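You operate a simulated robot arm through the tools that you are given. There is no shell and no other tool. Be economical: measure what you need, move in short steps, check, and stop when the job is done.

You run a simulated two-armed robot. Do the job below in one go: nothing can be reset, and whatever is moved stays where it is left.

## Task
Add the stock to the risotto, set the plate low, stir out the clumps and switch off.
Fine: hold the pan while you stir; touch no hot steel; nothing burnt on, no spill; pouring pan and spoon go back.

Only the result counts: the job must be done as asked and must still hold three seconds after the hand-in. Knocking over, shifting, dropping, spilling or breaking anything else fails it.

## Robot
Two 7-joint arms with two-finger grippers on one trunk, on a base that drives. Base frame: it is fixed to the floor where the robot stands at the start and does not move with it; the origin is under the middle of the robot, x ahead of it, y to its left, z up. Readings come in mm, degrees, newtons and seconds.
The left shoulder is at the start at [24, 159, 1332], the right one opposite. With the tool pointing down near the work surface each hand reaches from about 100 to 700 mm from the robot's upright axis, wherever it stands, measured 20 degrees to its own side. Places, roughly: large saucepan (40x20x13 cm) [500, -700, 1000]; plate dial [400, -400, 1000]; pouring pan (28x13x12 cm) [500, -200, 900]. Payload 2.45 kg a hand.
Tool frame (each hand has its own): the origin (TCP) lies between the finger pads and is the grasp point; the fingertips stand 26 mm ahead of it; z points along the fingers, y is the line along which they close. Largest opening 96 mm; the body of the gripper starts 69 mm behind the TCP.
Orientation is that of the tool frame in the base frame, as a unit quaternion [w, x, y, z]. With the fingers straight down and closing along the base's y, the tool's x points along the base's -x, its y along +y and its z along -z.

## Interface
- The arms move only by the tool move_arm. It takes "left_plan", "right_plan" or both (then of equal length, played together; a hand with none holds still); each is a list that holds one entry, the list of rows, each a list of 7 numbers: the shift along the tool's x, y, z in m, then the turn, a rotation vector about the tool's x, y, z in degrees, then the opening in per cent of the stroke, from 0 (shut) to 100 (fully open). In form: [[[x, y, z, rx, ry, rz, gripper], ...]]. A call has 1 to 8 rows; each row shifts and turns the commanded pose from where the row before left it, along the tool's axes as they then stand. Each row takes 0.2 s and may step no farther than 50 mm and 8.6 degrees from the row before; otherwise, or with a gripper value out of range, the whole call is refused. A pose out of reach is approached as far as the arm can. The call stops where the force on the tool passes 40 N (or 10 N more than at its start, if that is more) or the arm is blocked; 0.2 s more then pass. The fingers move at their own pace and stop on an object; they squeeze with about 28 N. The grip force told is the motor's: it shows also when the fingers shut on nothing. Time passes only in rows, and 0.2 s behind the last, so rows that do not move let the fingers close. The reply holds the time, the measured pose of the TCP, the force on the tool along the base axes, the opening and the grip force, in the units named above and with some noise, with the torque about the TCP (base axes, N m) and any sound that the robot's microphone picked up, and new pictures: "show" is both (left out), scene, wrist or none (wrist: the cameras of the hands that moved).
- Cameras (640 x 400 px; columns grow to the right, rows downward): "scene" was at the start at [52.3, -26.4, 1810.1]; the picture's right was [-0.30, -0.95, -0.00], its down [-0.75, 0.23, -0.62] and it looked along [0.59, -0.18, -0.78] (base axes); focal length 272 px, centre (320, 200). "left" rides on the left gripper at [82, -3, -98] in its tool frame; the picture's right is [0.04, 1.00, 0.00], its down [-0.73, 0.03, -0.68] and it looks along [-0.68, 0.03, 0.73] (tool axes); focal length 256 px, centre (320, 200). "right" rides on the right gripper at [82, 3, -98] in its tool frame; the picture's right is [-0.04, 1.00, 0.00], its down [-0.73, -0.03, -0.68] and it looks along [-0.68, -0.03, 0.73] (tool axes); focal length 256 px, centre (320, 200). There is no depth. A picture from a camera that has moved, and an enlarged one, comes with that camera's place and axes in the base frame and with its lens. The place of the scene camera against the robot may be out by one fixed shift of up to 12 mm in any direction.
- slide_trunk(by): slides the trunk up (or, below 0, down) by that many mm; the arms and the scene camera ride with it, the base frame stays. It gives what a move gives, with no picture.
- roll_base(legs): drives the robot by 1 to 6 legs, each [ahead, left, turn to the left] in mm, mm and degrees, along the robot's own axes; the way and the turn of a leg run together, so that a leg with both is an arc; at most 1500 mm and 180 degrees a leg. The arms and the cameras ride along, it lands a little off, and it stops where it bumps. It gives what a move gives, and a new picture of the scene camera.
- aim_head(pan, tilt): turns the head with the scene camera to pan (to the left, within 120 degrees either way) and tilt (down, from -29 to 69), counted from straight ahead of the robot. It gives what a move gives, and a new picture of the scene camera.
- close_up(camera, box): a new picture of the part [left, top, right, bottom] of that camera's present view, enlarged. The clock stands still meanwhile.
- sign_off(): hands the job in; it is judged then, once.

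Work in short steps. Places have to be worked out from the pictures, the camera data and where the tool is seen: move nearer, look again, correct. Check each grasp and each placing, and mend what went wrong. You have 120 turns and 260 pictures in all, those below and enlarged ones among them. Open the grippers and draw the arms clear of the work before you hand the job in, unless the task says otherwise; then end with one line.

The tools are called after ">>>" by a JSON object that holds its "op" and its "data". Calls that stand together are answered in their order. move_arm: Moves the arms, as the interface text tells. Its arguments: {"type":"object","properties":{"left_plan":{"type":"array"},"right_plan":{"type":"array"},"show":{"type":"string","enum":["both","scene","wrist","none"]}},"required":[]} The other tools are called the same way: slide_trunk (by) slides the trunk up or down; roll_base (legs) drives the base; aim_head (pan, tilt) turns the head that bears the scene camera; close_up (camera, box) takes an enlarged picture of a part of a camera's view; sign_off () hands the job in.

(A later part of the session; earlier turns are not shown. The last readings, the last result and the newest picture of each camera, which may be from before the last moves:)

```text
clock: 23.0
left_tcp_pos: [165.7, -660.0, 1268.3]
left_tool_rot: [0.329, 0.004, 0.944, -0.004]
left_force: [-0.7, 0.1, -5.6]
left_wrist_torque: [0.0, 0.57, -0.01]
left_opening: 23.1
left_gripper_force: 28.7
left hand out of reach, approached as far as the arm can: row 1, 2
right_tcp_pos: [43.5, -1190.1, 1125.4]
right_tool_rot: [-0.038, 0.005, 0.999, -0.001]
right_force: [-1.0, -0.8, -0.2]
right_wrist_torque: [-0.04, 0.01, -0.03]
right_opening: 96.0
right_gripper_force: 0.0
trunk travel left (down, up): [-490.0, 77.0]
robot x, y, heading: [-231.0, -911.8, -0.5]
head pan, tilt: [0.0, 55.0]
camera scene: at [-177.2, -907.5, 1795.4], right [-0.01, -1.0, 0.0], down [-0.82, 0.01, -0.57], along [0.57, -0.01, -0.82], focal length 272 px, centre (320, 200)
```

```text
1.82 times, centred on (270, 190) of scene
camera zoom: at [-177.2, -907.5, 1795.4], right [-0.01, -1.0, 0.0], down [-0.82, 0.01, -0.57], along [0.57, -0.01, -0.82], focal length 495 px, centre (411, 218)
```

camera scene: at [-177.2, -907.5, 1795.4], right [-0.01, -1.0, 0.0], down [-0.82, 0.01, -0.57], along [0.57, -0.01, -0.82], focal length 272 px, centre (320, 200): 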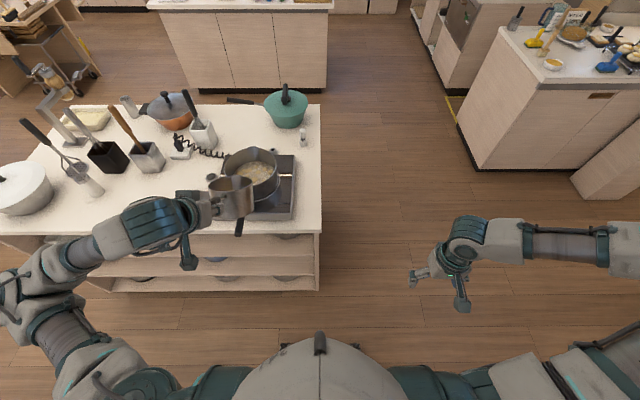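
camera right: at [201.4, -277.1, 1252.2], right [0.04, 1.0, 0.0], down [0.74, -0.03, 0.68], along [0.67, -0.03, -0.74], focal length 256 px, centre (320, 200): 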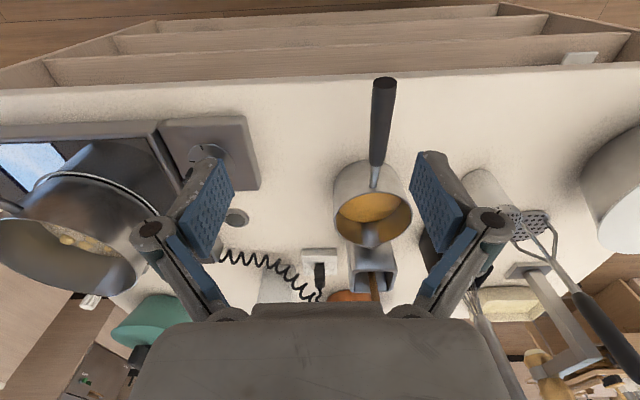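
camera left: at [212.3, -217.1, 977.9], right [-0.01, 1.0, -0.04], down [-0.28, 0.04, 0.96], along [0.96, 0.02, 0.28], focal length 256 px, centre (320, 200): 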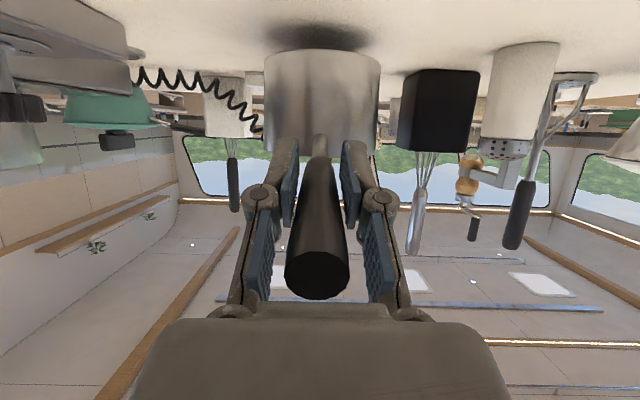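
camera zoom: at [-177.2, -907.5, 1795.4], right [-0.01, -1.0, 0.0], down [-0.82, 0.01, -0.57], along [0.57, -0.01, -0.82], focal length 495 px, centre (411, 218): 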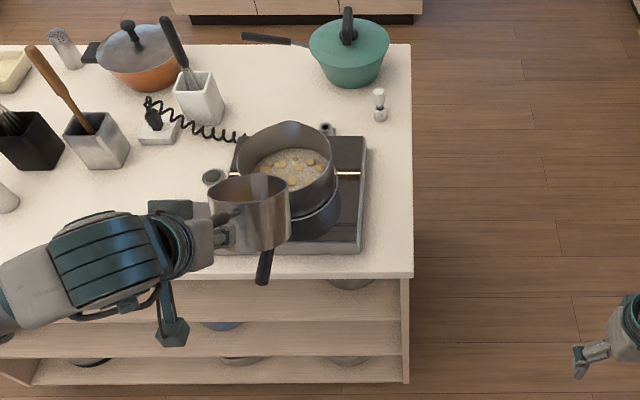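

No spill, good reach. Draw the hand 60 mm nearer to the body, then drive forward so the spout arrives over the saucepan's middle.

>>> {"op": "move_arm", "data": {"left_plan": [[[0.0235, 0, -0.0187, 0, 0, 0, 0], [0.0235, 0, -0.0187, 0, 0, 0, 0]]], "show": "none"}}

>>> {"op": "roll_base", "data": {"legs": [[180, 0, 0]]}}

>>> {"op": "close_up", "data": {"camera": "scene", "box": [140, 120, 400, 320]}}

```text
clock: 23.6
left_tcp_pos: [149.4, -662.1, 1293.4]
left_tool_rot: [0.329, 0.003, 0.944, -0.003]
left_force: [-0.6, 0.3, -5.7]
left_wrist_torque: [0.01, 0.57, -0.02]
left_opening: 23.3
left_gripper_force: 27.4
left hand out of reach, approached as far as the arm can: row 1, 2
right_tcp_pos: [43.7, -1193.4, 1123.1]
right_tool_rot: [-0.038, 0.005, 0.999, 0.001]
right_force: [0.2, -0.1, -0.2]
right_wrist_torque: [-0.01, -0.01, -0.01]
right_opening: 95.8
right_gripper_force: 0.1
trunk travel left (down, up): [-490.0, 77.0]
robot x, y, heading: [-226.0, -911.6, -0.3]
head pan, tilt: [0.0, 55.0]
```

```text
clock: 25.1
left_tcp_pos: [328.1, -661.6, 1293.8]
left_tool_rot: [0.332, 0.006, 0.943, -0.005]
left_force: [0.0, 0.0, -5.4]
left_wrist_torque: [0.01, 0.53, 0.01]
left_opening: 23.3
left_gripper_force: 27.9
right_tcp_pos: [221.3, -1194.7, 1124.5]
right_tool_rot: [-0.036, 0.007, 0.999, -0.001]
right_force: [-0.7, 0.5, 0.7]
right_wrist_torque: [0.02, 0.0, -0.01]
right_opening: 96.0
right_gripper_force: 0.1
trunk travel left (down, up): [-490.0, 77.0]
robot x, y, heading: [-42.8, -914.4, -0.7]
head pan, tilt: [0.0, 55.0]
camera scene: at [-0.6, -911.8, 1795.7], right [-0.01, -1.0, 0.0], down [-0.82, 0.01, -0.57], along [0.57, -0.01, -0.82], focal length 272 px, centre (320, 200)
```

scene: 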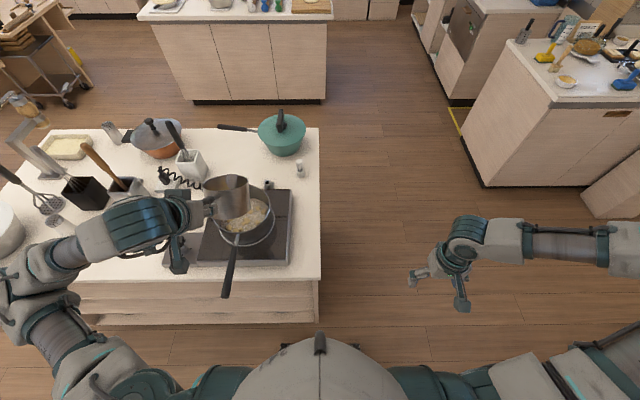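

```text
2.00 times, centred on (270, 220) of scene
camera zoom: at [-0.6, -911.8, 1795.7], right [-0.01, -1.0, 0.0], down [-0.82, 0.01, -0.57], along [0.57, -0.01, -0.82], focal length 545 px, centre (420, 160)
```

zoom: 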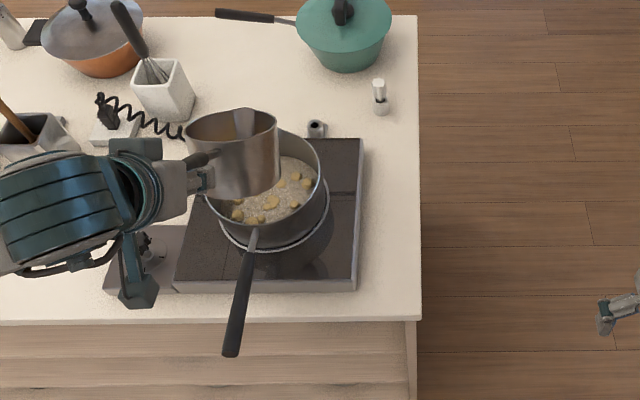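

The spout is at about (527,-662,1200) over the saucepan. I tilt on slowly to ~42°, lowering the spout toward the saucepan's middle.

>>> {"op": "move_arm", "data": {"left_plan": [[[0.0037, 0, 0.0083, 0, 4.25, 0, 0], [0.0031, 0, 0.0084, 0, 4.25, 0, 0], [0.0025, 0, 0.0087, 0, 4.25, 0, 0], [0.0018, 0, 0.0089, 0, 4.25, 0, 0]]], "show": "none"}}

>>> {"op": "close_up", "data": {"camera": "scene", "box": [160, 140, 340, 280]}}

```text
clock: 26.1
left_tcp_pos: [340.9, -662.0, 1257.2]
left_tool_rot: [0.185, 0.005, 0.983, -0.002]
left_force: [0.0, -0.8, -5.0]
left_wrist_torque: [0.0, 0.29, 0.02]
left_opening: 23.5
left_gripper_force: 28.4
right_tcp_pos: [223.5, -1194.9, 1125.3]
right_tool_rot: [-0.039, 0.007, 0.999, 0.0]
right_force: [0.8, -0.1, -0.8]
right_wrist_torque: [0.03, 0.01, 0.01]
right_opening: 96.2
right_gripper_force: 0.1
trunk travel left (down, up): [-490.0, 77.0]
robot x, y, heading: [-49.9, -912.7, -0.7]
head pan, tilt: [0.0, 55.0]
```

```text
2.86 times, centred on (250, 210) of scene
camera zoom: at [7.0, -913.1, 1795.3], right [-0.01, -1.0, 0.0], down [-0.82, 0.01, -0.57], along [0.57, -0.01, -0.82], focal length 778 px, centre (520, 171)
```

zoom: 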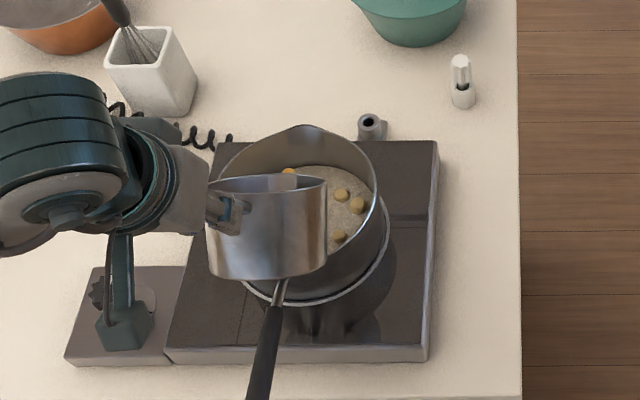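

The spout is over the saucepan opening, slightly short and left. Continue tilting to ~60° with small corrections.

>>> {"op": "move_arm", "data": {"left_plan": [[[-0.0162, -0.002, -0.0059, 0, 4.25, 0, 0], [-0.0157, -0.002, -0.007, 0, 4.25, 0, 0], [-0.0151, -0.002, -0.008, 0, 4.25, 0, 0], [-0.0146, -0.001, -0.0091, 0, 4.25, 0, 0], [0, 0, 0, 0, 0, 0, 0]]], "show": "none"}}

>>> {"op": "close_up", "data": {"camera": "scene", "box": [160, 140, 340, 280]}}

```text
clock: 27.3
left_tcp_pos: [391.8, -672.4, 1304.2]
left_tool_rot: [0.04, 0.006, 0.999, -0.003]
left_force: [-0.1, -0.8, -2.8]
left_wrist_torque: [-0.02, 0.0, 0.03]
left_opening: 23.1
left_gripper_force: 28.1
right_tcp_pos: [224.3, -1195.5, 1125.1]
right_tool_rot: [-0.038, 0.007, 0.999, -0.001]
right_force: [-0.9, -0.9, -0.4]
right_wrist_torque: [0.01, 0.01, 0.01]
right_opening: 96.1
right_gripper_force: 0.0
trunk travel left (down, up): [-490.0, 77.0]
robot x, y, heading: [-51.8, -912.3, -0.6]
head pan, tilt: [0.0, 55.0]
```

```text
2.86 times, centred on (250, 210) of scene
camera zoom: at [6.0, -914.5, 1795.4], right [-0.01, -1.0, 0.0], down [-0.82, 0.01, -0.57], along [0.57, -0.01, -0.82], focal length 778 px, centre (520, 171)
```

zoom: 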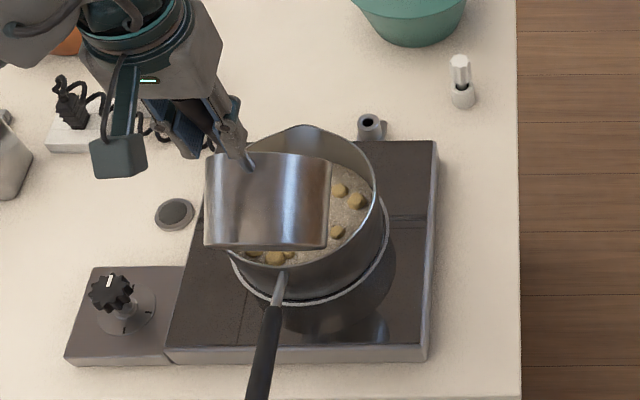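

Stock is flowing (force down to 2.8 N), nothing visible spilled. Continue to ~93° around the spout.

>>> {"op": "move_arm", "data": {"left_plan": [[[-0.0154, 0, -0.0048, 0, 4.25, 0, 0], [-0.015, 0, -0.006, 0, 4.25, 0, 0], [-0.0146, 0, -0.007, 0, 4.25, 0, 0], [-0.014, 0, -0.008, 0, 4.25, 0, 0], [-0.0158, 0, -0.005, 0, 4.25, 0, 0], [-0.0154, 0, -0.0061, 0, 4.25, 0, 0], [-0.0149, 0, -0.0073, 0, 4.25, 0, 0], [-0.0143, 0, -0.0084, 0, 4.25, 0, 0]]], "show": "none"}}

>>> {"op": "close_up", "data": {"camera": "scene", "box": [160, 120, 340, 280]}}

```text
clock: 29.1
left_tcp_pos: [489.7, -672.8, 1309.2]
left_tool_rot: [-0.252, 0.007, 0.968, 0.001]
left_force: [-1.3, 0.1, -1.7]
left_wrist_torque: [0.02, -0.22, -0.03]
left_opening: 22.9
left_gripper_force: 27.8
left hand out of reach, approached as far as the arm can: row 8
right_tcp_pos: [223.6, -1199.3, 1123.7]
right_tool_rot: [-0.037, 0.007, 0.999, 0.0]
right_force: [-1.0, 0.1, -0.7]
right_wrist_torque: [-0.04, 0.04, -0.01]
right_opening: 96.0
right_gripper_force: 0.0
trunk travel left (down, up): [-490.0, 77.0]
robot x, y, heading: [-46.4, -914.1, -0.6]
head pan, tilt: [0.0, 55.0]
```

```text
2.50 times, centred on (250, 200) of scene
camera zoom: at [7.0, -920.6, 1795.3], right [-0.01, -1.0, 0.0], down [-0.82, 0.01, -0.57], along [0.57, 0.0, -0.82], focal length 681 px, centre (495, 200)
```

zoom: 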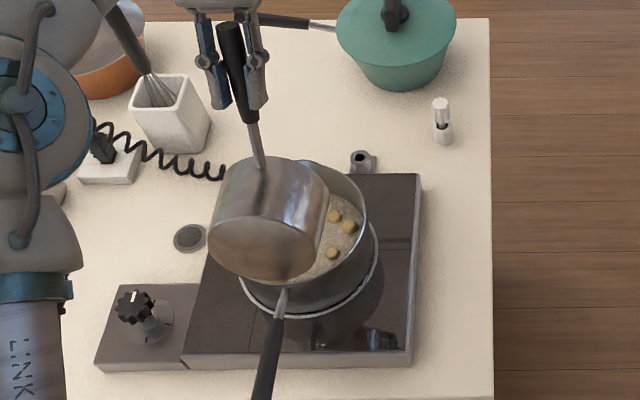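

At ~93°, force down to 1.7 N. Let it drain with idle rows.

>>> {"op": "move_arm", "data": {"left_plan": [[[0, 0, 0, 0, 4, 0, 0], [0, 0, 0, 0, 4, 0, 0], [0, 0, 0, 0, 0, 0, 0], [0, 0, 0, 0, 0, 0, 0]]], "show": "none"}}

>>> {"op": "close_up", "data": {"camera": "scene", "box": [160, 120, 340, 280]}}

```text
clock: 30.1
left_tcp_pos: [472.6, -674.5, 1298.2]
left_tool_rot: [-0.286, 0.007, 0.958, 0.002]
left_force: [0.7, 0.5, -2.9]
left_wrist_torque: [-0.02, -0.2, 0.02]
left_opening: 23.3
left_gripper_force: 28.1
left hand out of reach, approached as far as the arm can: row 1, 2
right_tcp_pos: [223.8, -1197.4, 1123.5]
right_tool_rot: [-0.038, 0.006, 0.999, 0.0]
right_force: [-0.5, 0.0, -0.3]
right_wrist_torque: [0.01, 0.01, 0.02]
right_opening: 95.9
right_gripper_force: 0.0
trunk travel left (down, up): [-490.0, 77.0]
robot x, y, heading: [-45.7, -909.7, -0.7]
head pan, tilt: [0.0, 55.0]
```

```text
2.50 times, centred on (250, 200) of scene
camera zoom: at [6.7, -918.4, 1795.4], right [-0.01, -1.0, 0.0], down [-0.82, 0.01, -0.57], along [0.57, -0.01, -0.82], focal length 681 px, centre (495, 200)
```

zoom: 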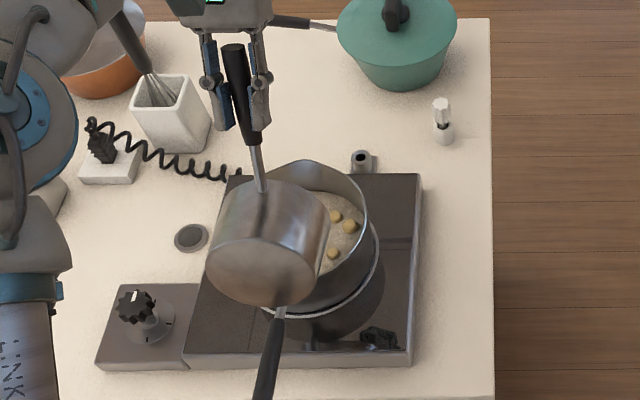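

Pan is empty (~2.8 N pan weight). Tilt it back up the same way.

>>> {"op": "move_arm", "data": {"left_plan": [[[0.0134, 0, 0.0087, 0, -8.5, 0, 0], [0.0146, 0, 0.0066, 0, -8.5, 0, 0], [0.0154, 0, 0.0044, 0, -8.5, 0, 0], [0.0159, 0, 0.002, 0, -8.5, 0, 0], [0.016, 0, -0.0004, 0, -8.5, 0, 0], [0.0158, 0, -0.0028, 0, -8.5, 0, 0], [0.0152, 0, -0.0051, 0, -8.5, 0, 0], [0.0142, 0, -0.0073, 0, -8.5, 0, 0]]], "show": "none"}}

>>> {"op": "close_up", "data": {"camera": "scene", "box": [140, 120, 340, 300]}}

```text
clock: 31.9
left_tcp_pos: [343.9, -668.4, 1300.0]
left_tool_rot: [0.301, 0.005, 0.954, -0.004]
left_force: [0.0, 0.2, -1.4]
left_wrist_torque: [0.03, 0.22, -0.02]
left_opening: 23.0
left_gripper_force: 27.8
right_tcp_pos: [221.7, -1194.1, 1124.3]
right_tool_rot: [-0.038, 0.007, 0.999, -0.001]
right_force: [0.2, 0.3, -0.2]
right_wrist_torque: [-0.03, -0.04, 0.01]
right_opening: 95.9
right_gripper_force: 0.1
trunk travel left (down, up): [-490.0, 77.0]
robot x, y, heading: [-49.2, -912.7, -0.6]
head pan, tilt: [0.0, 55.0]
```

```text
2.22 times, centred on (240, 210) of scene
camera zoom: at [2.7, -912.7, 1795.5], right [-0.01, -1.0, 0.0], down [-0.82, 0.01, -0.57], along [0.57, -0.01, -0.82], focal length 605 px, centre (498, 178)
```

zoom: 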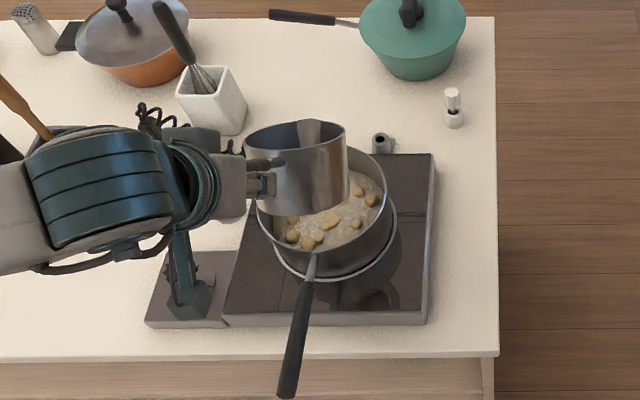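

Clean. Drive back and left to return the pouring pan.

>>> {"op": "roll_base", "data": {"legs": [[-110, 0, 0], [0, 448, 0]]}}

```text
clock: 35.5
left_tcp_pos: [238.3, -216.7, 1301.0]
left_tool_rot: [0.299, 0.004, 0.954, -0.003]
left_force: [-0.3, -0.2, -3.0]
left_wrist_torque: [0.02, 0.27, -0.02]
left_opening: 22.9
left_gripper_force: 28.4
right_tcp_pos: [118.2, -741.4, 1124.2]
right_tool_rot: [-0.038, 0.005, 0.999, 0.001]
right_force: [0.5, 0.8, 0.2]
right_wrist_torque: [-0.03, -0.01, 0.01]
right_opening: 96.1
right_gripper_force: 0.0
trunk travel left (down, up): [-490.0, 77.0]
robot x, y, heading: [-152.4, -458.7, -0.6]
head pan, tilt: [0.0, 55.0]
camera scene: at [-101.2, -463.2, 1795.5], right [-0.01, -1.0, 0.0], down [-0.82, 0.01, -0.57], along [0.57, 0.0, -0.82], focal length 272 px, centre (320, 200)
```

scene: 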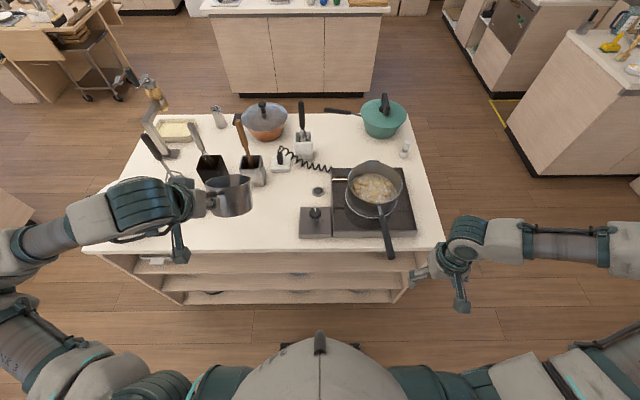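

Level the pan and bring it above its old place (TCP to ~(335,-217,1206)).

>>> {"op": "move_arm", "data": {"left_plan": [[[-0.006, 0, 0.0334, 0, -7.3, 0, 0], [-0.0017, 0, 0.0339, 0, -7.3, 0, 0], [0.0026, 0, 0.0338, 0, -7.3, 0, 0], [0.0068, 0, 0.0332, 0, -7.2, 0, 0]]], "show": "none"}}

>>> {"op": "slide_trunk", "data": {"by": -185}}

>>> {"op": "close_up", "data": {"camera": "scene", "box": [160, 100, 320, 240]}}

>>> {"op": "close_up", "data": {"camera": "left", "box": [0, 0, 640, 400]}}

```text
clock: 36.5
left_tcp_pos: [333.7, -213.6, 1200.5]
left_tool_rot: [0.529, 0.003, 0.849, -0.005]
left_force: [0.3, 0.4, -3.0]
left_wrist_torque: [-0.03, 0.38, 0.01]
left_opening: 22.7
left_gripper_force: 28.1
right_tcp_pos: [119.2, -738.3, 1126.5]
right_tool_rot: [-0.038, 0.004, 0.999, 0.0]
right_force: [-0.3, -0.3, -1.1]
right_wrist_torque: [0.02, 0.02, 0.03]
right_opening: 96.0
right_gripper_force: 0.2
trunk travel left (down, up): [-490.0, 77.0]
robot x, y, heading: [-153.4, -459.5, -0.4]
head pan, tilt: [0.0, 55.0]
```

```text
clock: 38.5
left_tcp_pos: [333.6, -213.9, 1019.7]
left_tool_rot: [0.529, 0.002, 0.848, -0.004]
left_force: [0.6, -0.3, -3.1]
left_wrist_torque: [0.01, 0.42, 0.03]
left_opening: 22.7
left_gripper_force: 27.9
right_tcp_pos: [117.5, -738.5, 932.3]
right_tool_rot: [-0.055, 0.005, 0.998, -0.001]
right_force: [0.2, -0.4, -0.3]
right_wrist_torque: [0.01, -0.02, -0.01]
right_opening: 95.9
right_gripper_force: 0.1
trunk travel left (down, up): [-305.0, 262.0]
robot x, y, heading: [-152.4, -458.3, -0.5]
head pan, tilt: [0.0, 55.0]
```

```text
2.86 times, centred on (240, 170) of scene
camera zoom: at [-56.8, -459.3, 1610.6], right [-0.01, -1.0, 0.0], down [-0.82, 0.01, -0.57], along [0.57, -0.01, -0.82], focal length 778 px, centre (549, 286)
```

zoom: 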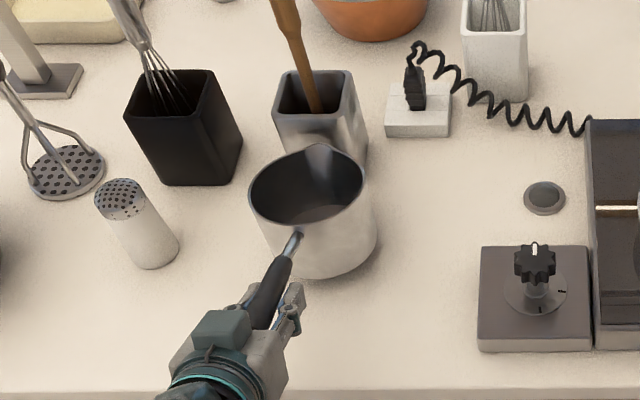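

```text
1.00 times, centred on (320, 200) of left (not enlarged: the box is as wide or as high as the picture)
camera zoom: at [209.3, -214.6, 990.3], right [-0.01, 1.0, -0.04], down [-0.29, 0.04, 0.96], along [0.96, 0.02, 0.29], focal length 256 px, centre (320, 200)
```

zoom: 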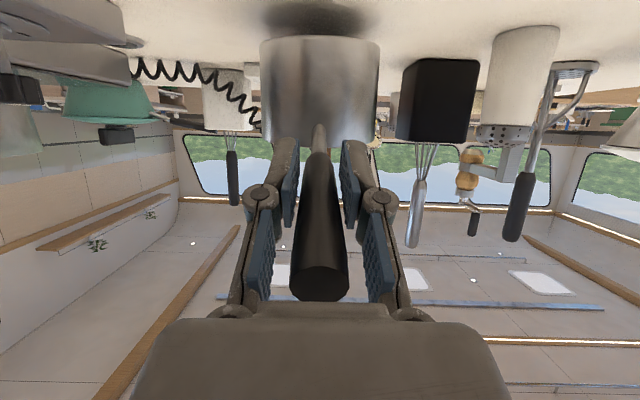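

Same pose as at pick-up, 31 mm high and 3 mm off in y. Lower onto the table.

>>> {"op": "move_arm", "data": {"left_plan": [[[0.009, -0.003, 0.0044, 0, 0, 0, 0], [0.009, 0, 0.0044, 0, 0, 0, 0], [0.007, 0, 0.0034, 0, 0, 0, 0]]], "show": "wrist"}}

```text
clock: 39.3
left_tcp_pos: [333.8, -217.2, 993.9]
left_tool_rot: [0.528, 0.004, 0.85, -0.005]
left_force: [-1.5, -0.8, 1.9]
left_wrist_torque: [-0.08, -0.72, -0.15]
left_opening: 21.8
left_gripper_force: 28.1
right_tcp_pos: [117.9, -739.5, 932.1]
right_tool_rot: [-0.055, 0.006, 0.998, 0.0]
right_force: [0.1, -0.6, -0.3]
right_wrist_torque: [-0.04, -0.06, -0.04]
right_opening: 96.2
right_gripper_force: 0.1
trunk travel left (down, up): [-305.0, 262.0]
robot x, y, heading: [-156.3, -462.9, -0.4]
head pan, tilt: [0.0, 55.0]
camera left: at [209.2, -218.5, 964.8], right [-0.01, 1.0, -0.04], down [-0.28, 0.04, 0.96], along [0.96, 0.02, 0.28], focal length 256 px, centre (320, 200)
```

left: 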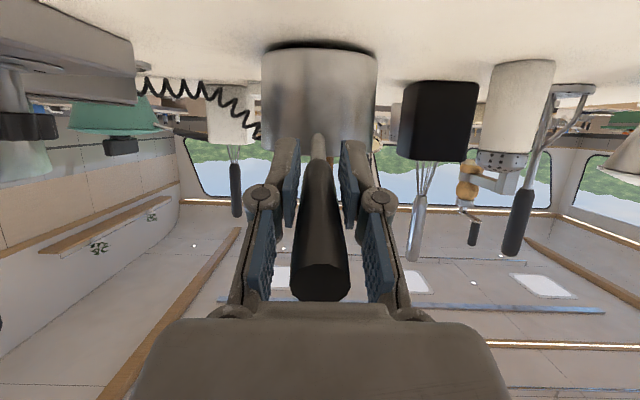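

The pan's front edge touches; level it a little (nose up 1.5°) and lower 3 mm more.

>>> {"op": "move_arm", "data": {"left_plan": [[[0.003, 0, 0.0015, 0, -1.5, 0, 0], [0.001, 0, 0.0005, 0, 0, 0, 0]]], "show": "wrist"}}

```text
clock: 39.9
left_tcp_pos: [332.7, -217.4, 993.9]
left_tool_rot: [0.528, 0.003, 0.849, -0.004]
left_force: [-1.2, -0.4, 1.4]
left_wrist_torque: [-0.1, -0.62, -0.17]
left_opening: 21.7
left_gripper_force: 28.6
left hand out of reach, approached as far as the arm can: row 1
right_tcp_pos: [117.4, -738.4, 931.9]
right_tool_rot: [-0.054, 0.005, 0.999, -0.001]
right_force: [0.6, 0.1, -0.2]
right_wrist_torque: [0.04, 0.02, 0.01]
right_opening: 96.1
right_gripper_force: 0.0
trunk travel left (down, up): [-305.0, 262.0]
robot x, y, heading: [-154.2, -461.6, -0.6]
head pan, tilt: [0.0, 55.0]
camera left: at [209.0, -218.4, 964.6], right [-0.01, 1.0, -0.04], down [-0.28, 0.04, 0.96], along [0.96, 0.02, 0.28], focal length 256 px, centre (320, 200)
```

left: 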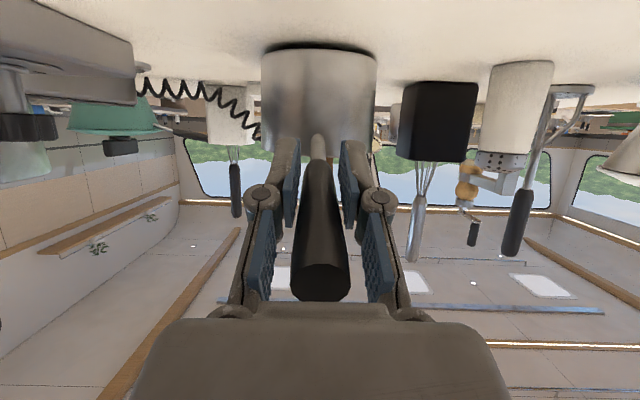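

Arm limit; use the trunk for the last 5 mm.

>>> {"op": "slide_trunk", "data": {"by": -5}}

```text
clock: 40.4
left_tcp_pos: [333.6, -217.3, 985.3]
left_tool_rot: [0.525, 0.002, 0.851, -0.004]
left_force: [1.2, 0.0, 0.3]
left_wrist_torque: [0.0, -0.31, -0.01]
left_opening: 21.5
left_gripper_force: 28.3
right_tcp_pos: [118.9, -738.0, 927.4]
right_tool_rot: [-0.056, 0.006, 0.998, -0.001]
right_force: [-0.2, -0.2, -0.4]
right_wrist_torque: [0.0, -0.01, -0.03]
right_opening: 96.1
right_gripper_force: 0.0
trunk travel left (down, up): [-300.0, 267.0]
robot x, y, heading: [-153.4, -458.7, -0.5]
head pan, tilt: [0.0, 55.0]
```

Now at grasp height (985–988). Open the fingers.

>>> {"op": "move_arm", "data": {"left_plan": [[[0, 0, 0, 0, 0, 0, 30], [0, 0, 0, 0, 0, 0, 60], [0, 0, 0, 0, 0, 0, 100], [0, 0, 0, 0, 0, 0, 100]]]}}

```text
clock: 41.4
left_tcp_pos: [334.1, -217.1, 987.1]
left_tool_rot: [0.526, 0.003, 0.85, -0.005]
left_force: [-1.0, -0.3, 0.4]
left_wrist_torque: [0.01, -0.02, -0.02]
left_opening: 95.7
left_gripper_force: 0.1
right_tcp_pos: [118.6, -739.8, 927.1]
right_tool_rot: [-0.055, 0.006, 0.998, -0.001]
right_force: [-0.3, -0.2, 1.3]
right_wrist_torque: [-0.04, -0.01, -0.02]
right_opening: 96.3
right_gripper_force: 0.1
trunk travel left (down, up): [-300.0, 267.0]
robot x, y, heading: [-155.0, -457.5, -0.6]
head pan, tilt: [0.0, 55.0]
camera scene: at [-54.5, -459.5, 1605.4], right [-0.01, -1.0, 0.0], down [-0.82, 0.01, -0.57], along [0.57, -0.01, -0.82], focal length 272 px, centre (320, 200)
camera left: at [209.5, -218.0, 957.9], right [-0.01, 1.0, -0.04], down [-0.28, 0.04, 0.96], along [0.96, 0.02, 0.28], focal length 256 px, centre (320, 200)
```

scene: 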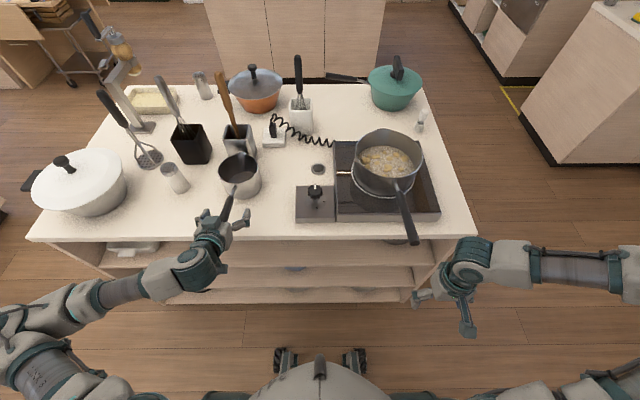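
left: 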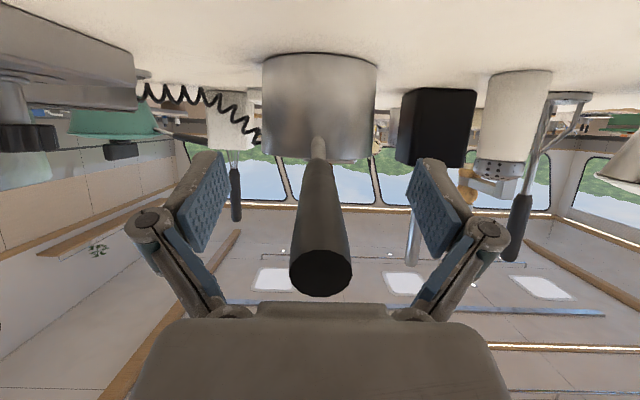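

The pouring pan stands back in place. Raise the trunk straight up to clear the handle, then shift the base so the right hand faces the dial and the left the spoon.

>>> {"op": "slide_trunk", "data": {"by": 215}}

>>> {"op": "roll_base", "data": {"legs": [[0, 160, 0]]}}

>>> {"op": "close_up", "data": {"camera": "scene", "box": [290, 110, 470, 260]}}

>>> {"op": "close_up", "data": {"camera": "left", "box": [0, 0, 640, 400]}}

```text
clock: 43.7
left_tcp_pos: [332.9, -217.1, 1201.1]
left_tool_rot: [0.526, 0.003, 0.85, -0.004]
left_force: [-0.6, 0.5, -0.8]
left_wrist_torque: [-0.02, -0.01, 0.0]
left_opening: 95.8
left_gripper_force: 0.1
right_tcp_pos: [119.3, -738.3, 1143.1]
right_tool_rot: [-0.056, 0.005, 0.998, 0.0]
right_force: [-0.8, -0.5, -0.4]
right_wrist_torque: [0.0, -0.01, -0.02]
right_opening: 95.7
right_gripper_force: 0.1
trunk travel left (down, up): [-515.0, 52.0]
robot x, y, heading: [-150.3, -459.0, -0.5]
head pan, tilt: [0.0, 55.0]
```

```text
clock: 45.1
left_tcp_pos: [335.3, -108.0, 1209.6]
left_tool_rot: [0.526, 0.013, 0.85, 0.008]
left_force: [0.5, -2.3, 0.6]
left_wrist_torque: [0.05, 0.03, 0.16]
left_opening: 96.0
left_gripper_force: 0.1
right_tcp_pos: [120.7, -626.0, 1132.5]
right_tool_rot: [-0.055, 0.005, 0.998, 0.018]
right_force: [-0.4, 0.3, 0.7]
right_wrist_torque: [0.0, 0.01, 0.02]
right_opening: 96.3
right_gripper_force: 0.0
trunk travel left (down, up): [-515.0, 52.0]
robot x, y, heading: [-153.1, -307.6, -0.7]
head pan, tilt: [0.0, 55.0]
camera scene: at [-100.6, -373.1, 1819.2], right [-0.01, -1.0, -0.04], down [-0.82, 0.03, -0.57], along [0.57, 0.02, -0.82], focal length 272 px, centre (320, 200)
```

scene: 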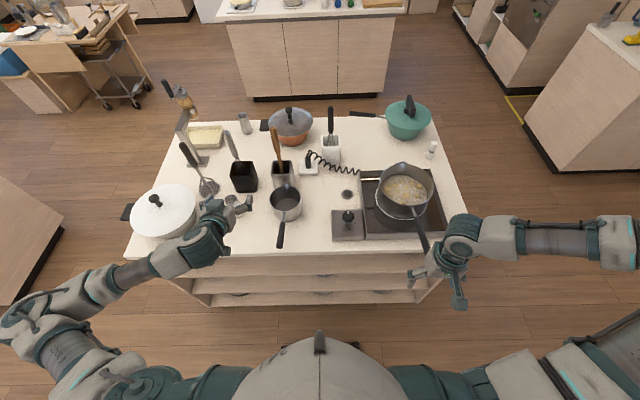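

```text
2.67 times, centred on (380, 185) of scene
camera zoom: at [-100.6, -373.1, 1819.2], right [-0.01, -1.0, -0.04], down [-0.82, 0.03, -0.57], along [0.57, 0.02, -0.82], focal length 726 px, centre (160, 240)
```

zoom: 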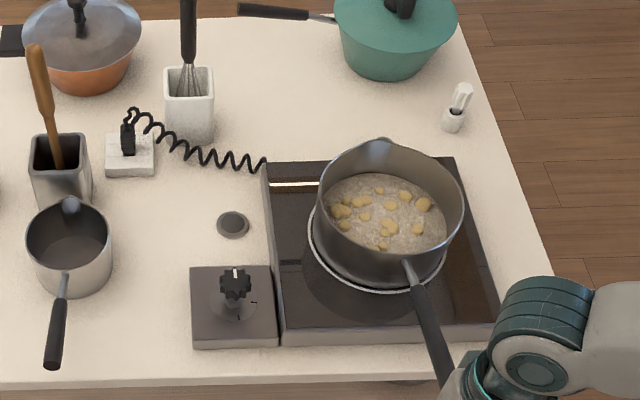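

```text
1.00 times, centred on (320, 200) of left (not enlarged: the box is as wide or as high as the picture)
camera zoom: at [211.4, -108.9, 1181.0], right [0.0, 1.0, -0.01], down [-0.28, 0.01, 0.96], along [0.96, 0.01, 0.28], focal length 256 px, centre (320, 200)
```

zoom: 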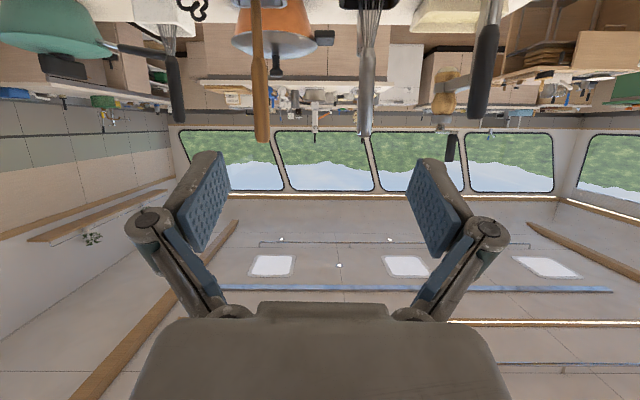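

The readings look mid-motion (camera rolled a bit). Let me re-read before going on.

>>> {"op": "move_arm", "data": {"right_plan": [[[0, 0, 0, 0, 0, 0, 100], [0, 0, 0, 0, 0, 0, 100]]]}}

```text
clock: 45.7
left_tcp_pos: [334.3, -46.3, 1198.3]
left_tool_rot: [0.527, 0.0, 0.85, -0.014]
left_force: [-0.9, 1.9, -0.4]
left_wrist_torque: [-0.06, -0.03, -0.11]
left_opening: 95.9
left_gripper_force: 0.0
right_tcp_pos: [119.9, -567.1, 1147.3]
right_tool_rot: [-0.055, 0.005, 0.998, -0.009]
right_force: [0.4, -1.2, 0.1]
right_wrist_torque: [0.05, -0.02, 0.02]
right_opening: 95.9
right_gripper_force: 0.1
trunk travel left (down, up): [-515.0, 52.0]
robot x, y, heading: [-152.0, -306.4, -0.5]
head pan, tilt: [0.0, 55.0]
camera scene: at [-99.2, -257.9, 1819.5], right [-0.01, -1.0, 0.03], down [-0.82, -0.01, -0.57], along [0.57, -0.03, -0.82], focal length 272 px, centre (320, 200)
camera right: at [49.6, -561.7, 1253.8], right [0.05, 1.0, -0.02], down [0.8, -0.03, 0.6], along [0.59, -0.05, -0.8], focal length 256 px, centre (320, 200)
```

scene: 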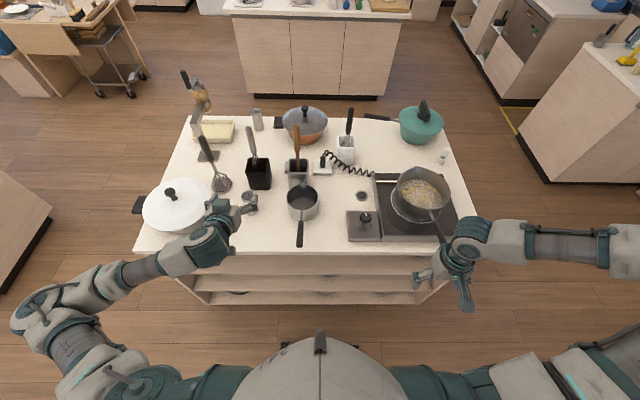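
right: 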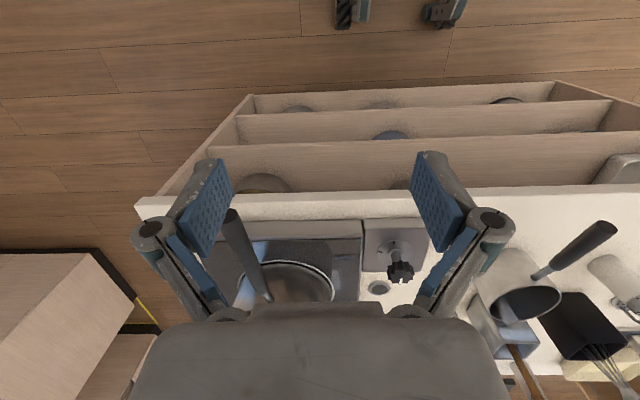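

It was only sway; it has settled. Move the right hand toward the dial, levelling its 6° tilt.

>>> {"op": "move_arm", "data": {"right_plan": [[[-0.035, 0.015, 0, 0, -6.3, 0, 100], [-0.036, 0.015, 0, 0, 0, 0, 100], [-0.036, 0.015, 0, 0, 0, 0, 100], [-0.036, 0.015, 0, 0, 0, 0, 100], [-0.036, 0.015, 0.0, 0, 0, 0, 100], [-0.036, 0.015, 0, 0, 0, 0, 100], [-0.036, 0.015, 0.01, 0, 0, 0, 100], [-0.03, 0.015, 0.01, 0, 0, 0, 100]]]}}

```text
clock: 47.7
left_tcp_pos: [330.5, -61.7, 1204.3]
left_tool_rot: [0.527, 0.004, 0.85, -0.005]
left_force: [-0.3, -0.1, 0.6]
left_wrist_torque: [0.0, 0.01, 0.0]
left_opening: 95.9
left_gripper_force: 0.0
right_tcp_pos: [364.0, -499.2, 1138.6]
right_tool_rot: [0.002, 0.005, 1.0, 0.001]
right_force: [-0.2, -0.2, 0.3]
right_wrist_torque: [0.02, 0.01, 0.0]
right_opening: 96.1
right_gripper_force: 0.0
right hand out of reach, approached as far as the arm can: row 7, 8
trunk travel left (down, up): [-515.0, 52.0]
robot x, y, heading: [-148.7, -302.0, -0.7]
head pan, tilt: [0.0, 55.0]
stopped in row 8 (right hand): the arm was blocked; the commanded pose is now the measured one
camera scene: at [-97.2, -278.7, 1820.1], right [-0.01, -1.0, 0.01], down [-0.82, 0.0, -0.57], along [0.57, -0.02, -0.82], focal length 272 px, centre (320, 200)
camera right: at [282.7, -494.9, 1237.1], right [0.05, 1.0, 0.0], down [0.73, -0.04, 0.68], along [0.68, -0.03, -0.73], focal length 256 px, centre (320, 200)
```

scene: 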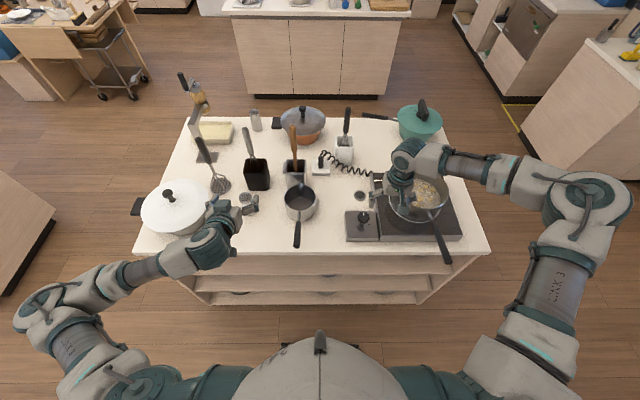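
right: 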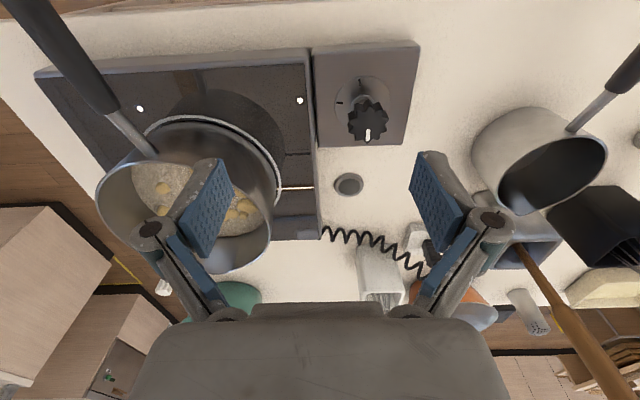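

The right arm is at its reach limit; I drive 100 mm forward and then shift the hand over the knob.

>>> {"op": "roll_base", "data": {"legs": [[100, 0, 0]]}}

>>> {"op": "move_arm", "data": {"right_plan": [[[0.018, 0.017, 0, 0, 0, 0, 100], [0.018, 0.017, 0.02, 0, 0, 0, 100], [0.018, 0.017, 0.03, 0, 0, 0, 100]]]}}

```text
clock: 48.9
left_tcp_pos: [426.9, -95.1, 1211.1]
left_tool_rot: [0.53, 0.01, 0.848, 0.002]
left_force: [-0.5, -2.3, 0.1]
left_wrist_torque: [0.08, 0.0, 0.15]
left_opening: 96.1
left_gripper_force: 0.0
right_tcp_pos: [461.1, -529.8, 1136.9]
right_tool_rot: [0.006, 0.008, 1.0, 0.011]
right_force: [0.3, -0.8, -0.6]
right_wrist_torque: [0.11, 0.02, 0.0]
right_opening: 95.8
right_gripper_force: 0.0
trunk travel left (down, up): [-515.0, 52.0]
robot x, y, heading: [-50.6, -305.1, -0.8]
head pan, tilt: [0.0, 55.0]
camera scene: at [-7.2, -338.4, 1820.5], right [-0.01, -1.0, -0.02], down [-0.82, 0.02, -0.58], along [0.58, 0.01, -0.82], focal length 272 px, centre (320, 200)
```

scene: 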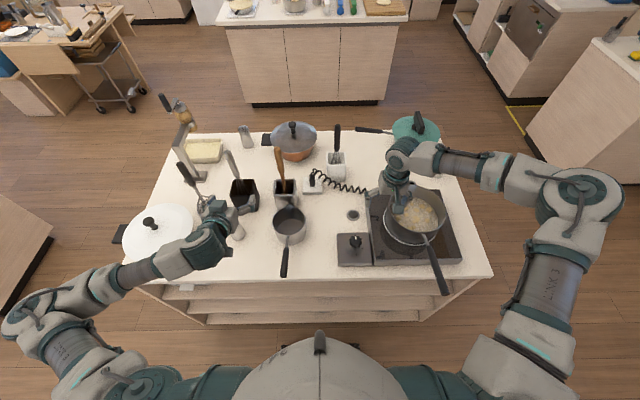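

```text
clock: 49.7
left_tcp_pos: [431.1, -80.6, 1207.2]
left_tool_rot: [0.527, 0.008, 0.85, -0.006]
left_force: [0.0, -0.8, 1.1]
left_wrist_torque: [-0.02, 0.02, 0.04]
left_opening: 95.9
left_gripper_force: 0.1
right_tcp_pos: [402.1, -475.5, 1096.1]
right_tool_rot: [0.004, 0.009, 1.0, 0.005]
right_force: [0.4, -0.2, -0.9]
right_wrist_torque: [-0.01, 0.01, -0.04]
right_opening: 96.2
right_gripper_force: 0.1
right hand out of reach, approached as far as the arm can: row 3
trunk travel left (down, up): [-515.0, 52.0]
robot x, y, heading: [-49.1, -312.2, -0.8]
head pan, tilt: [0.0, 55.0]
camera scene: at [4.3, -297.9, 1820.2], right [-0.01, -1.0, 0.01], down [-0.82, 0.0, -0.57], along [0.57, -0.01, -0.82], focal length 272 px, centre (320, 200)
camera right: at [320.6, -471.8, 1194.3], right [0.06, 1.0, 0.01], down [0.73, -0.05, 0.68], along [0.68, -0.03, -0.73], focal length 256 px, centre (320, 200)
```

scene: 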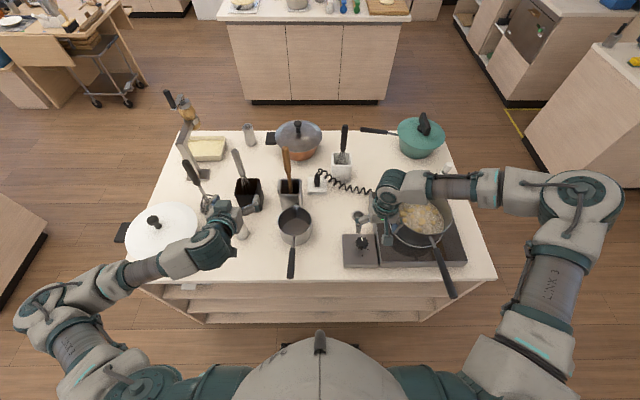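
right: 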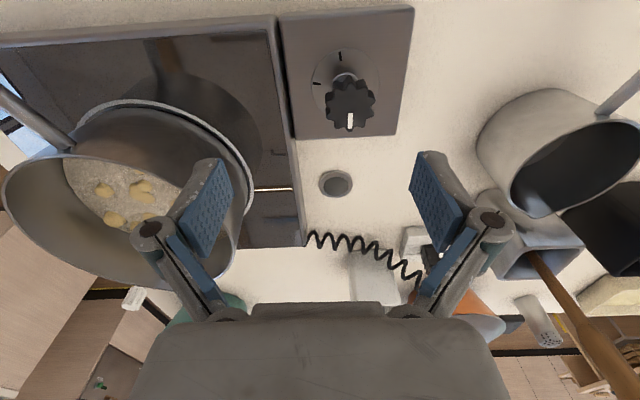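

Knob top lies at (411,-448,976). Align the right hand over it, then try going down.

>>> {"op": "move_arm", "data": {"right_plan": [[[-0.004, 0.013, 0, 0, 0, 0, 100], [-0.004, 0.014, 0, 0, 0, 0, 100], [0, 0, 0.03, 0, 0, 0, 100], [0, 0, 0.03, 0, 0, 0, 100]]], "show": "wrist"}}

```text
clock: 50.7
left_tcp_pos: [429.8, -86.4, 1208.2]
left_tool_rot: [0.529, 0.009, 0.848, -0.005]
left_force: [-0.3, -0.6, 0.0]
left_wrist_torque: [0.07, 0.02, 0.11]
left_opening: 96.2
left_gripper_force: 0.1
right_tcp_pos: [386.4, -496.2, 1062.8]
right_tool_rot: [0.003, 0.009, 1.0, 0.007]
right_force: [-0.1, 0.1, -0.3]
right_wrist_torque: [0.04, -0.01, 0.03]
right_opening: 95.9
right_gripper_force: 0.0
right hand out of reach, approached as far as the arm can: row 1, 2, 3, 4
trunk travel left (down, up): [-515.0, 52.0]
robot x, y, heading: [-51.2, -308.4, -0.7]
head pan, tilt: [0.0, 55.0]
camera right: at [304.8, -492.1, 1160.4], right [0.06, 1.0, 0.01], down [0.73, -0.05, 0.68], along [0.68, -0.03, -0.73], focal length 256 px, centre (320, 200)
```

right: 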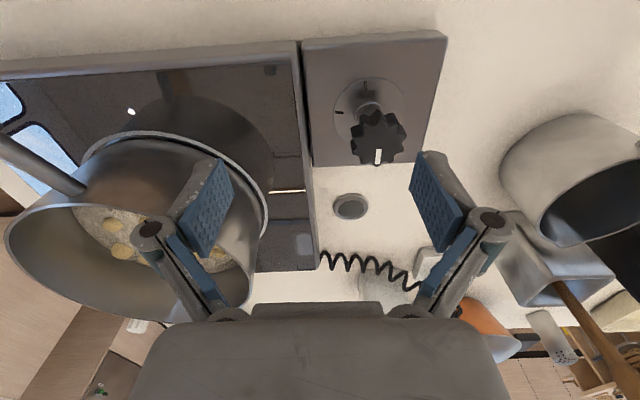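

The right arm cannot reach further left at this base position; shift the base left 50 mm and forward 25.

>>> {"op": "roll_base", "data": {"legs": [[25, 50, 0]]}}

>>> {"op": "move_arm", "data": {"right_plan": [[[0, 0, 0, 0, 0, 0, 100], [0, 0, 0, 0, 0, 0, 100], [0, 0, 0, 0, 0, 0, 100], [0, 0, 0, 0, 0, 0, 100]]], "show": "wrist"}}

```text
clock: 52.2
left_tcp_pos: [430.4, 3.4, 1211.8]
left_tool_rot: [0.535, 0.0, 0.845, -0.014]
left_force: [0.1, 4.1, -0.4]
left_wrist_torque: [-0.1, -0.06, -0.28]
left_opening: 96.1
left_gripper_force: 0.1
right_tcp_pos: [395.7, -406.0, 1077.4]
right_tool_rot: [0.011, 0.0, 1.0, -0.008]
right_force: [-0.3, 1.1, 0.2]
right_wrist_torque: [-0.16, -0.04, 0.02]
right_opening: 95.6
right_gripper_force: 0.1
trunk travel left (down, up): [-515.0, 52.0]
robot x, y, heading: [-27.6, -259.2, 0.0]
head pan, tilt: [0.0, 55.0]
stopped in leg 1: the robot was blocked; the commanded pose is now the measured one
camera scene: at [17.1, -234.2, 1820.5], right [0.0, -1.0, 0.01], down [-0.82, -0.01, -0.57], along [0.57, -0.01, -0.82], focal length 272 px, centre (320, 200)
```

scene: 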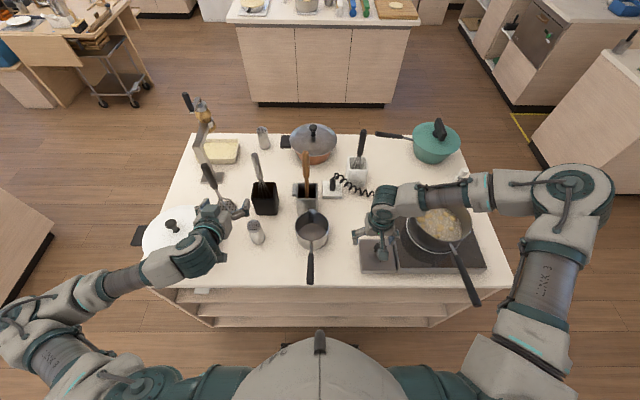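

```text
clock: 53.4
left_tcp_pos: [435.8, 20.0, 1206.7]
left_tool_rot: [0.532, -0.002, 0.846, -0.013]
left_force: [-0.8, 2.2, -0.3]
left_wrist_torque: [-0.03, -0.06, -0.11]
left_opening: 95.9
left_gripper_force: 0.0
right_tcp_pos: [398.0, -393.3, 1074.2]
right_tool_rot: [0.009, 0.001, 1.0, -0.01]
right_force: [-0.2, 0.3, -0.3]
right_wrist_torque: [-0.01, -0.07, 0.02]
right_opening: 96.0
right_gripper_force: 0.0
trunk travel left (down, up): [-515.0, 52.0]
robot x, y, heading: [-26.8, -254.6, -0.2]
head pan, tilt: [0.0, 55.0]
stopped in row 4 (right hand): the arm was blocked; the commanded pose is now the measured one
camera right: at [315.8, -387.9, 1171.2], right [0.04, 1.0, -0.02], down [0.72, -0.02, 0.69], along [0.69, -0.04, -0.72], focal length 256 px, centre (320, 200)
```

right: 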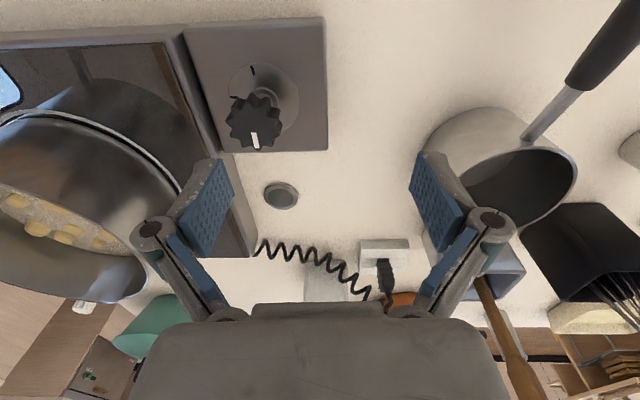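

Something was reported blocked; I check the left hand's surroundings.

>>> {"op": "close_up", "data": {"camera": "left", "box": [0, 0, 640, 400]}}

>>> {"op": "close_up", "data": {"camera": "scene", "box": [100, 80, 420, 300]}}

```text
1.00 times, centred on (320, 200) of left (not enlarged: the box is as wide or as high as the picture)
camera zoom: at [312.7, 18.0, 1177.3], right [-0.01, 1.0, -0.06], down [-0.29, 0.05, 0.95], along [0.96, 0.03, 0.29], focal length 256 px, centre (320, 200)
```

zoom: 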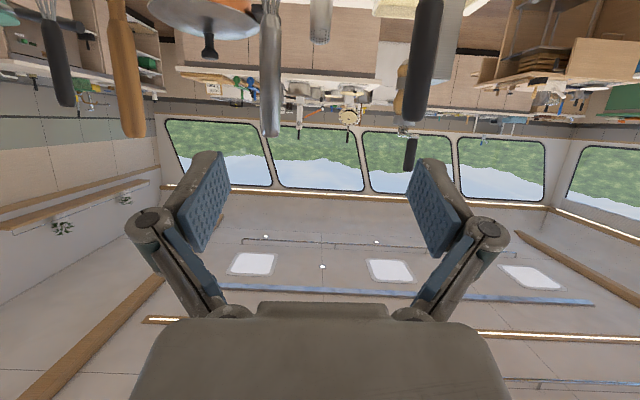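

```text
1.82 times, centred on (260, 190) of scene
camera zoom: at [26.9, -185.4, 1818.5], right [0.0, -1.0, 0.04], down [-0.82, -0.02, -0.57], along [0.57, -0.03, -0.82], focal length 495 px, centre (429, 218)
```

zoom: 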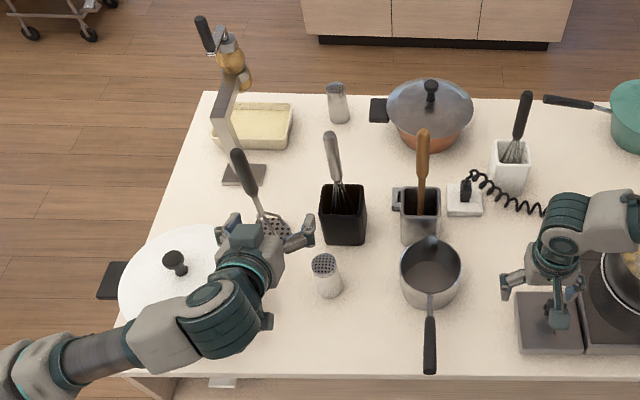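

No contact visible; the robot seems to be swaying. Let it settle.

>>> {"op": "move_arm", "data": {"right_plan": [[[0, 0, 0, 0, 0, 0, 100], [0, 0, 0, 0, 0, 0, 100], [0, 0, 0, 0, 0, 0, 100], [0, 0, 0, 0, 0, 0, 100], [0, 0, 0, 0, 0, 0, 100]]], "show": "scene"}}

```text
clock: 54.8
left_tcp_pos: [431.7, -76.2, 1225.9]
left_tool_rot: [0.536, 0.017, 0.844, 0.008]
left_force: [0.9, -2.7, -0.2]
left_wrist_torque: [0.1, 0.03, 0.27]
left_opening: 96.0
left_gripper_force: 0.0
right_tcp_pos: [393.7, -477.5, 1065.0]
right_tool_rot: [0.01, 0.005, 1.0, 0.023]
right_force: [0.2, -1.9, -0.8]
right_wrist_torque: [0.19, 0.01, -0.04]
right_opening: 95.8
right_gripper_force: 0.1
trunk travel left (down, up): [-515.0, 52.0]
robot x, y, heading: [-27.4, -268.8, -0.0]
head pan, tilt: [0.0, 55.0]
stopped in row 5 (right hand): the arm was blocked; the commanded pose is now the measured one
camera scene: at [23.7, -320.8, 1819.5], right [-0.01, -1.0, -0.03], down [-0.82, 0.02, -0.57], along [0.57, 0.02, -0.82], focal length 272 px, centre (320, 200)
```

scene: 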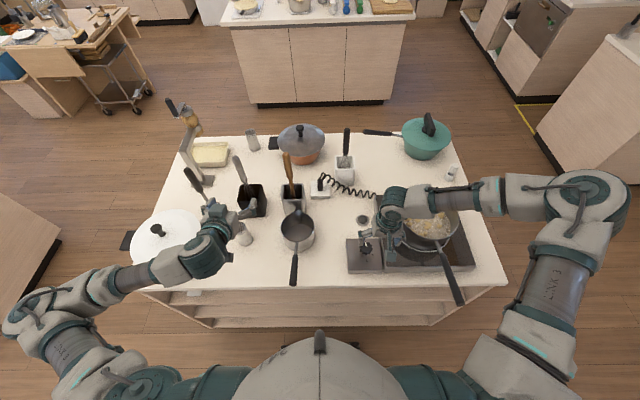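

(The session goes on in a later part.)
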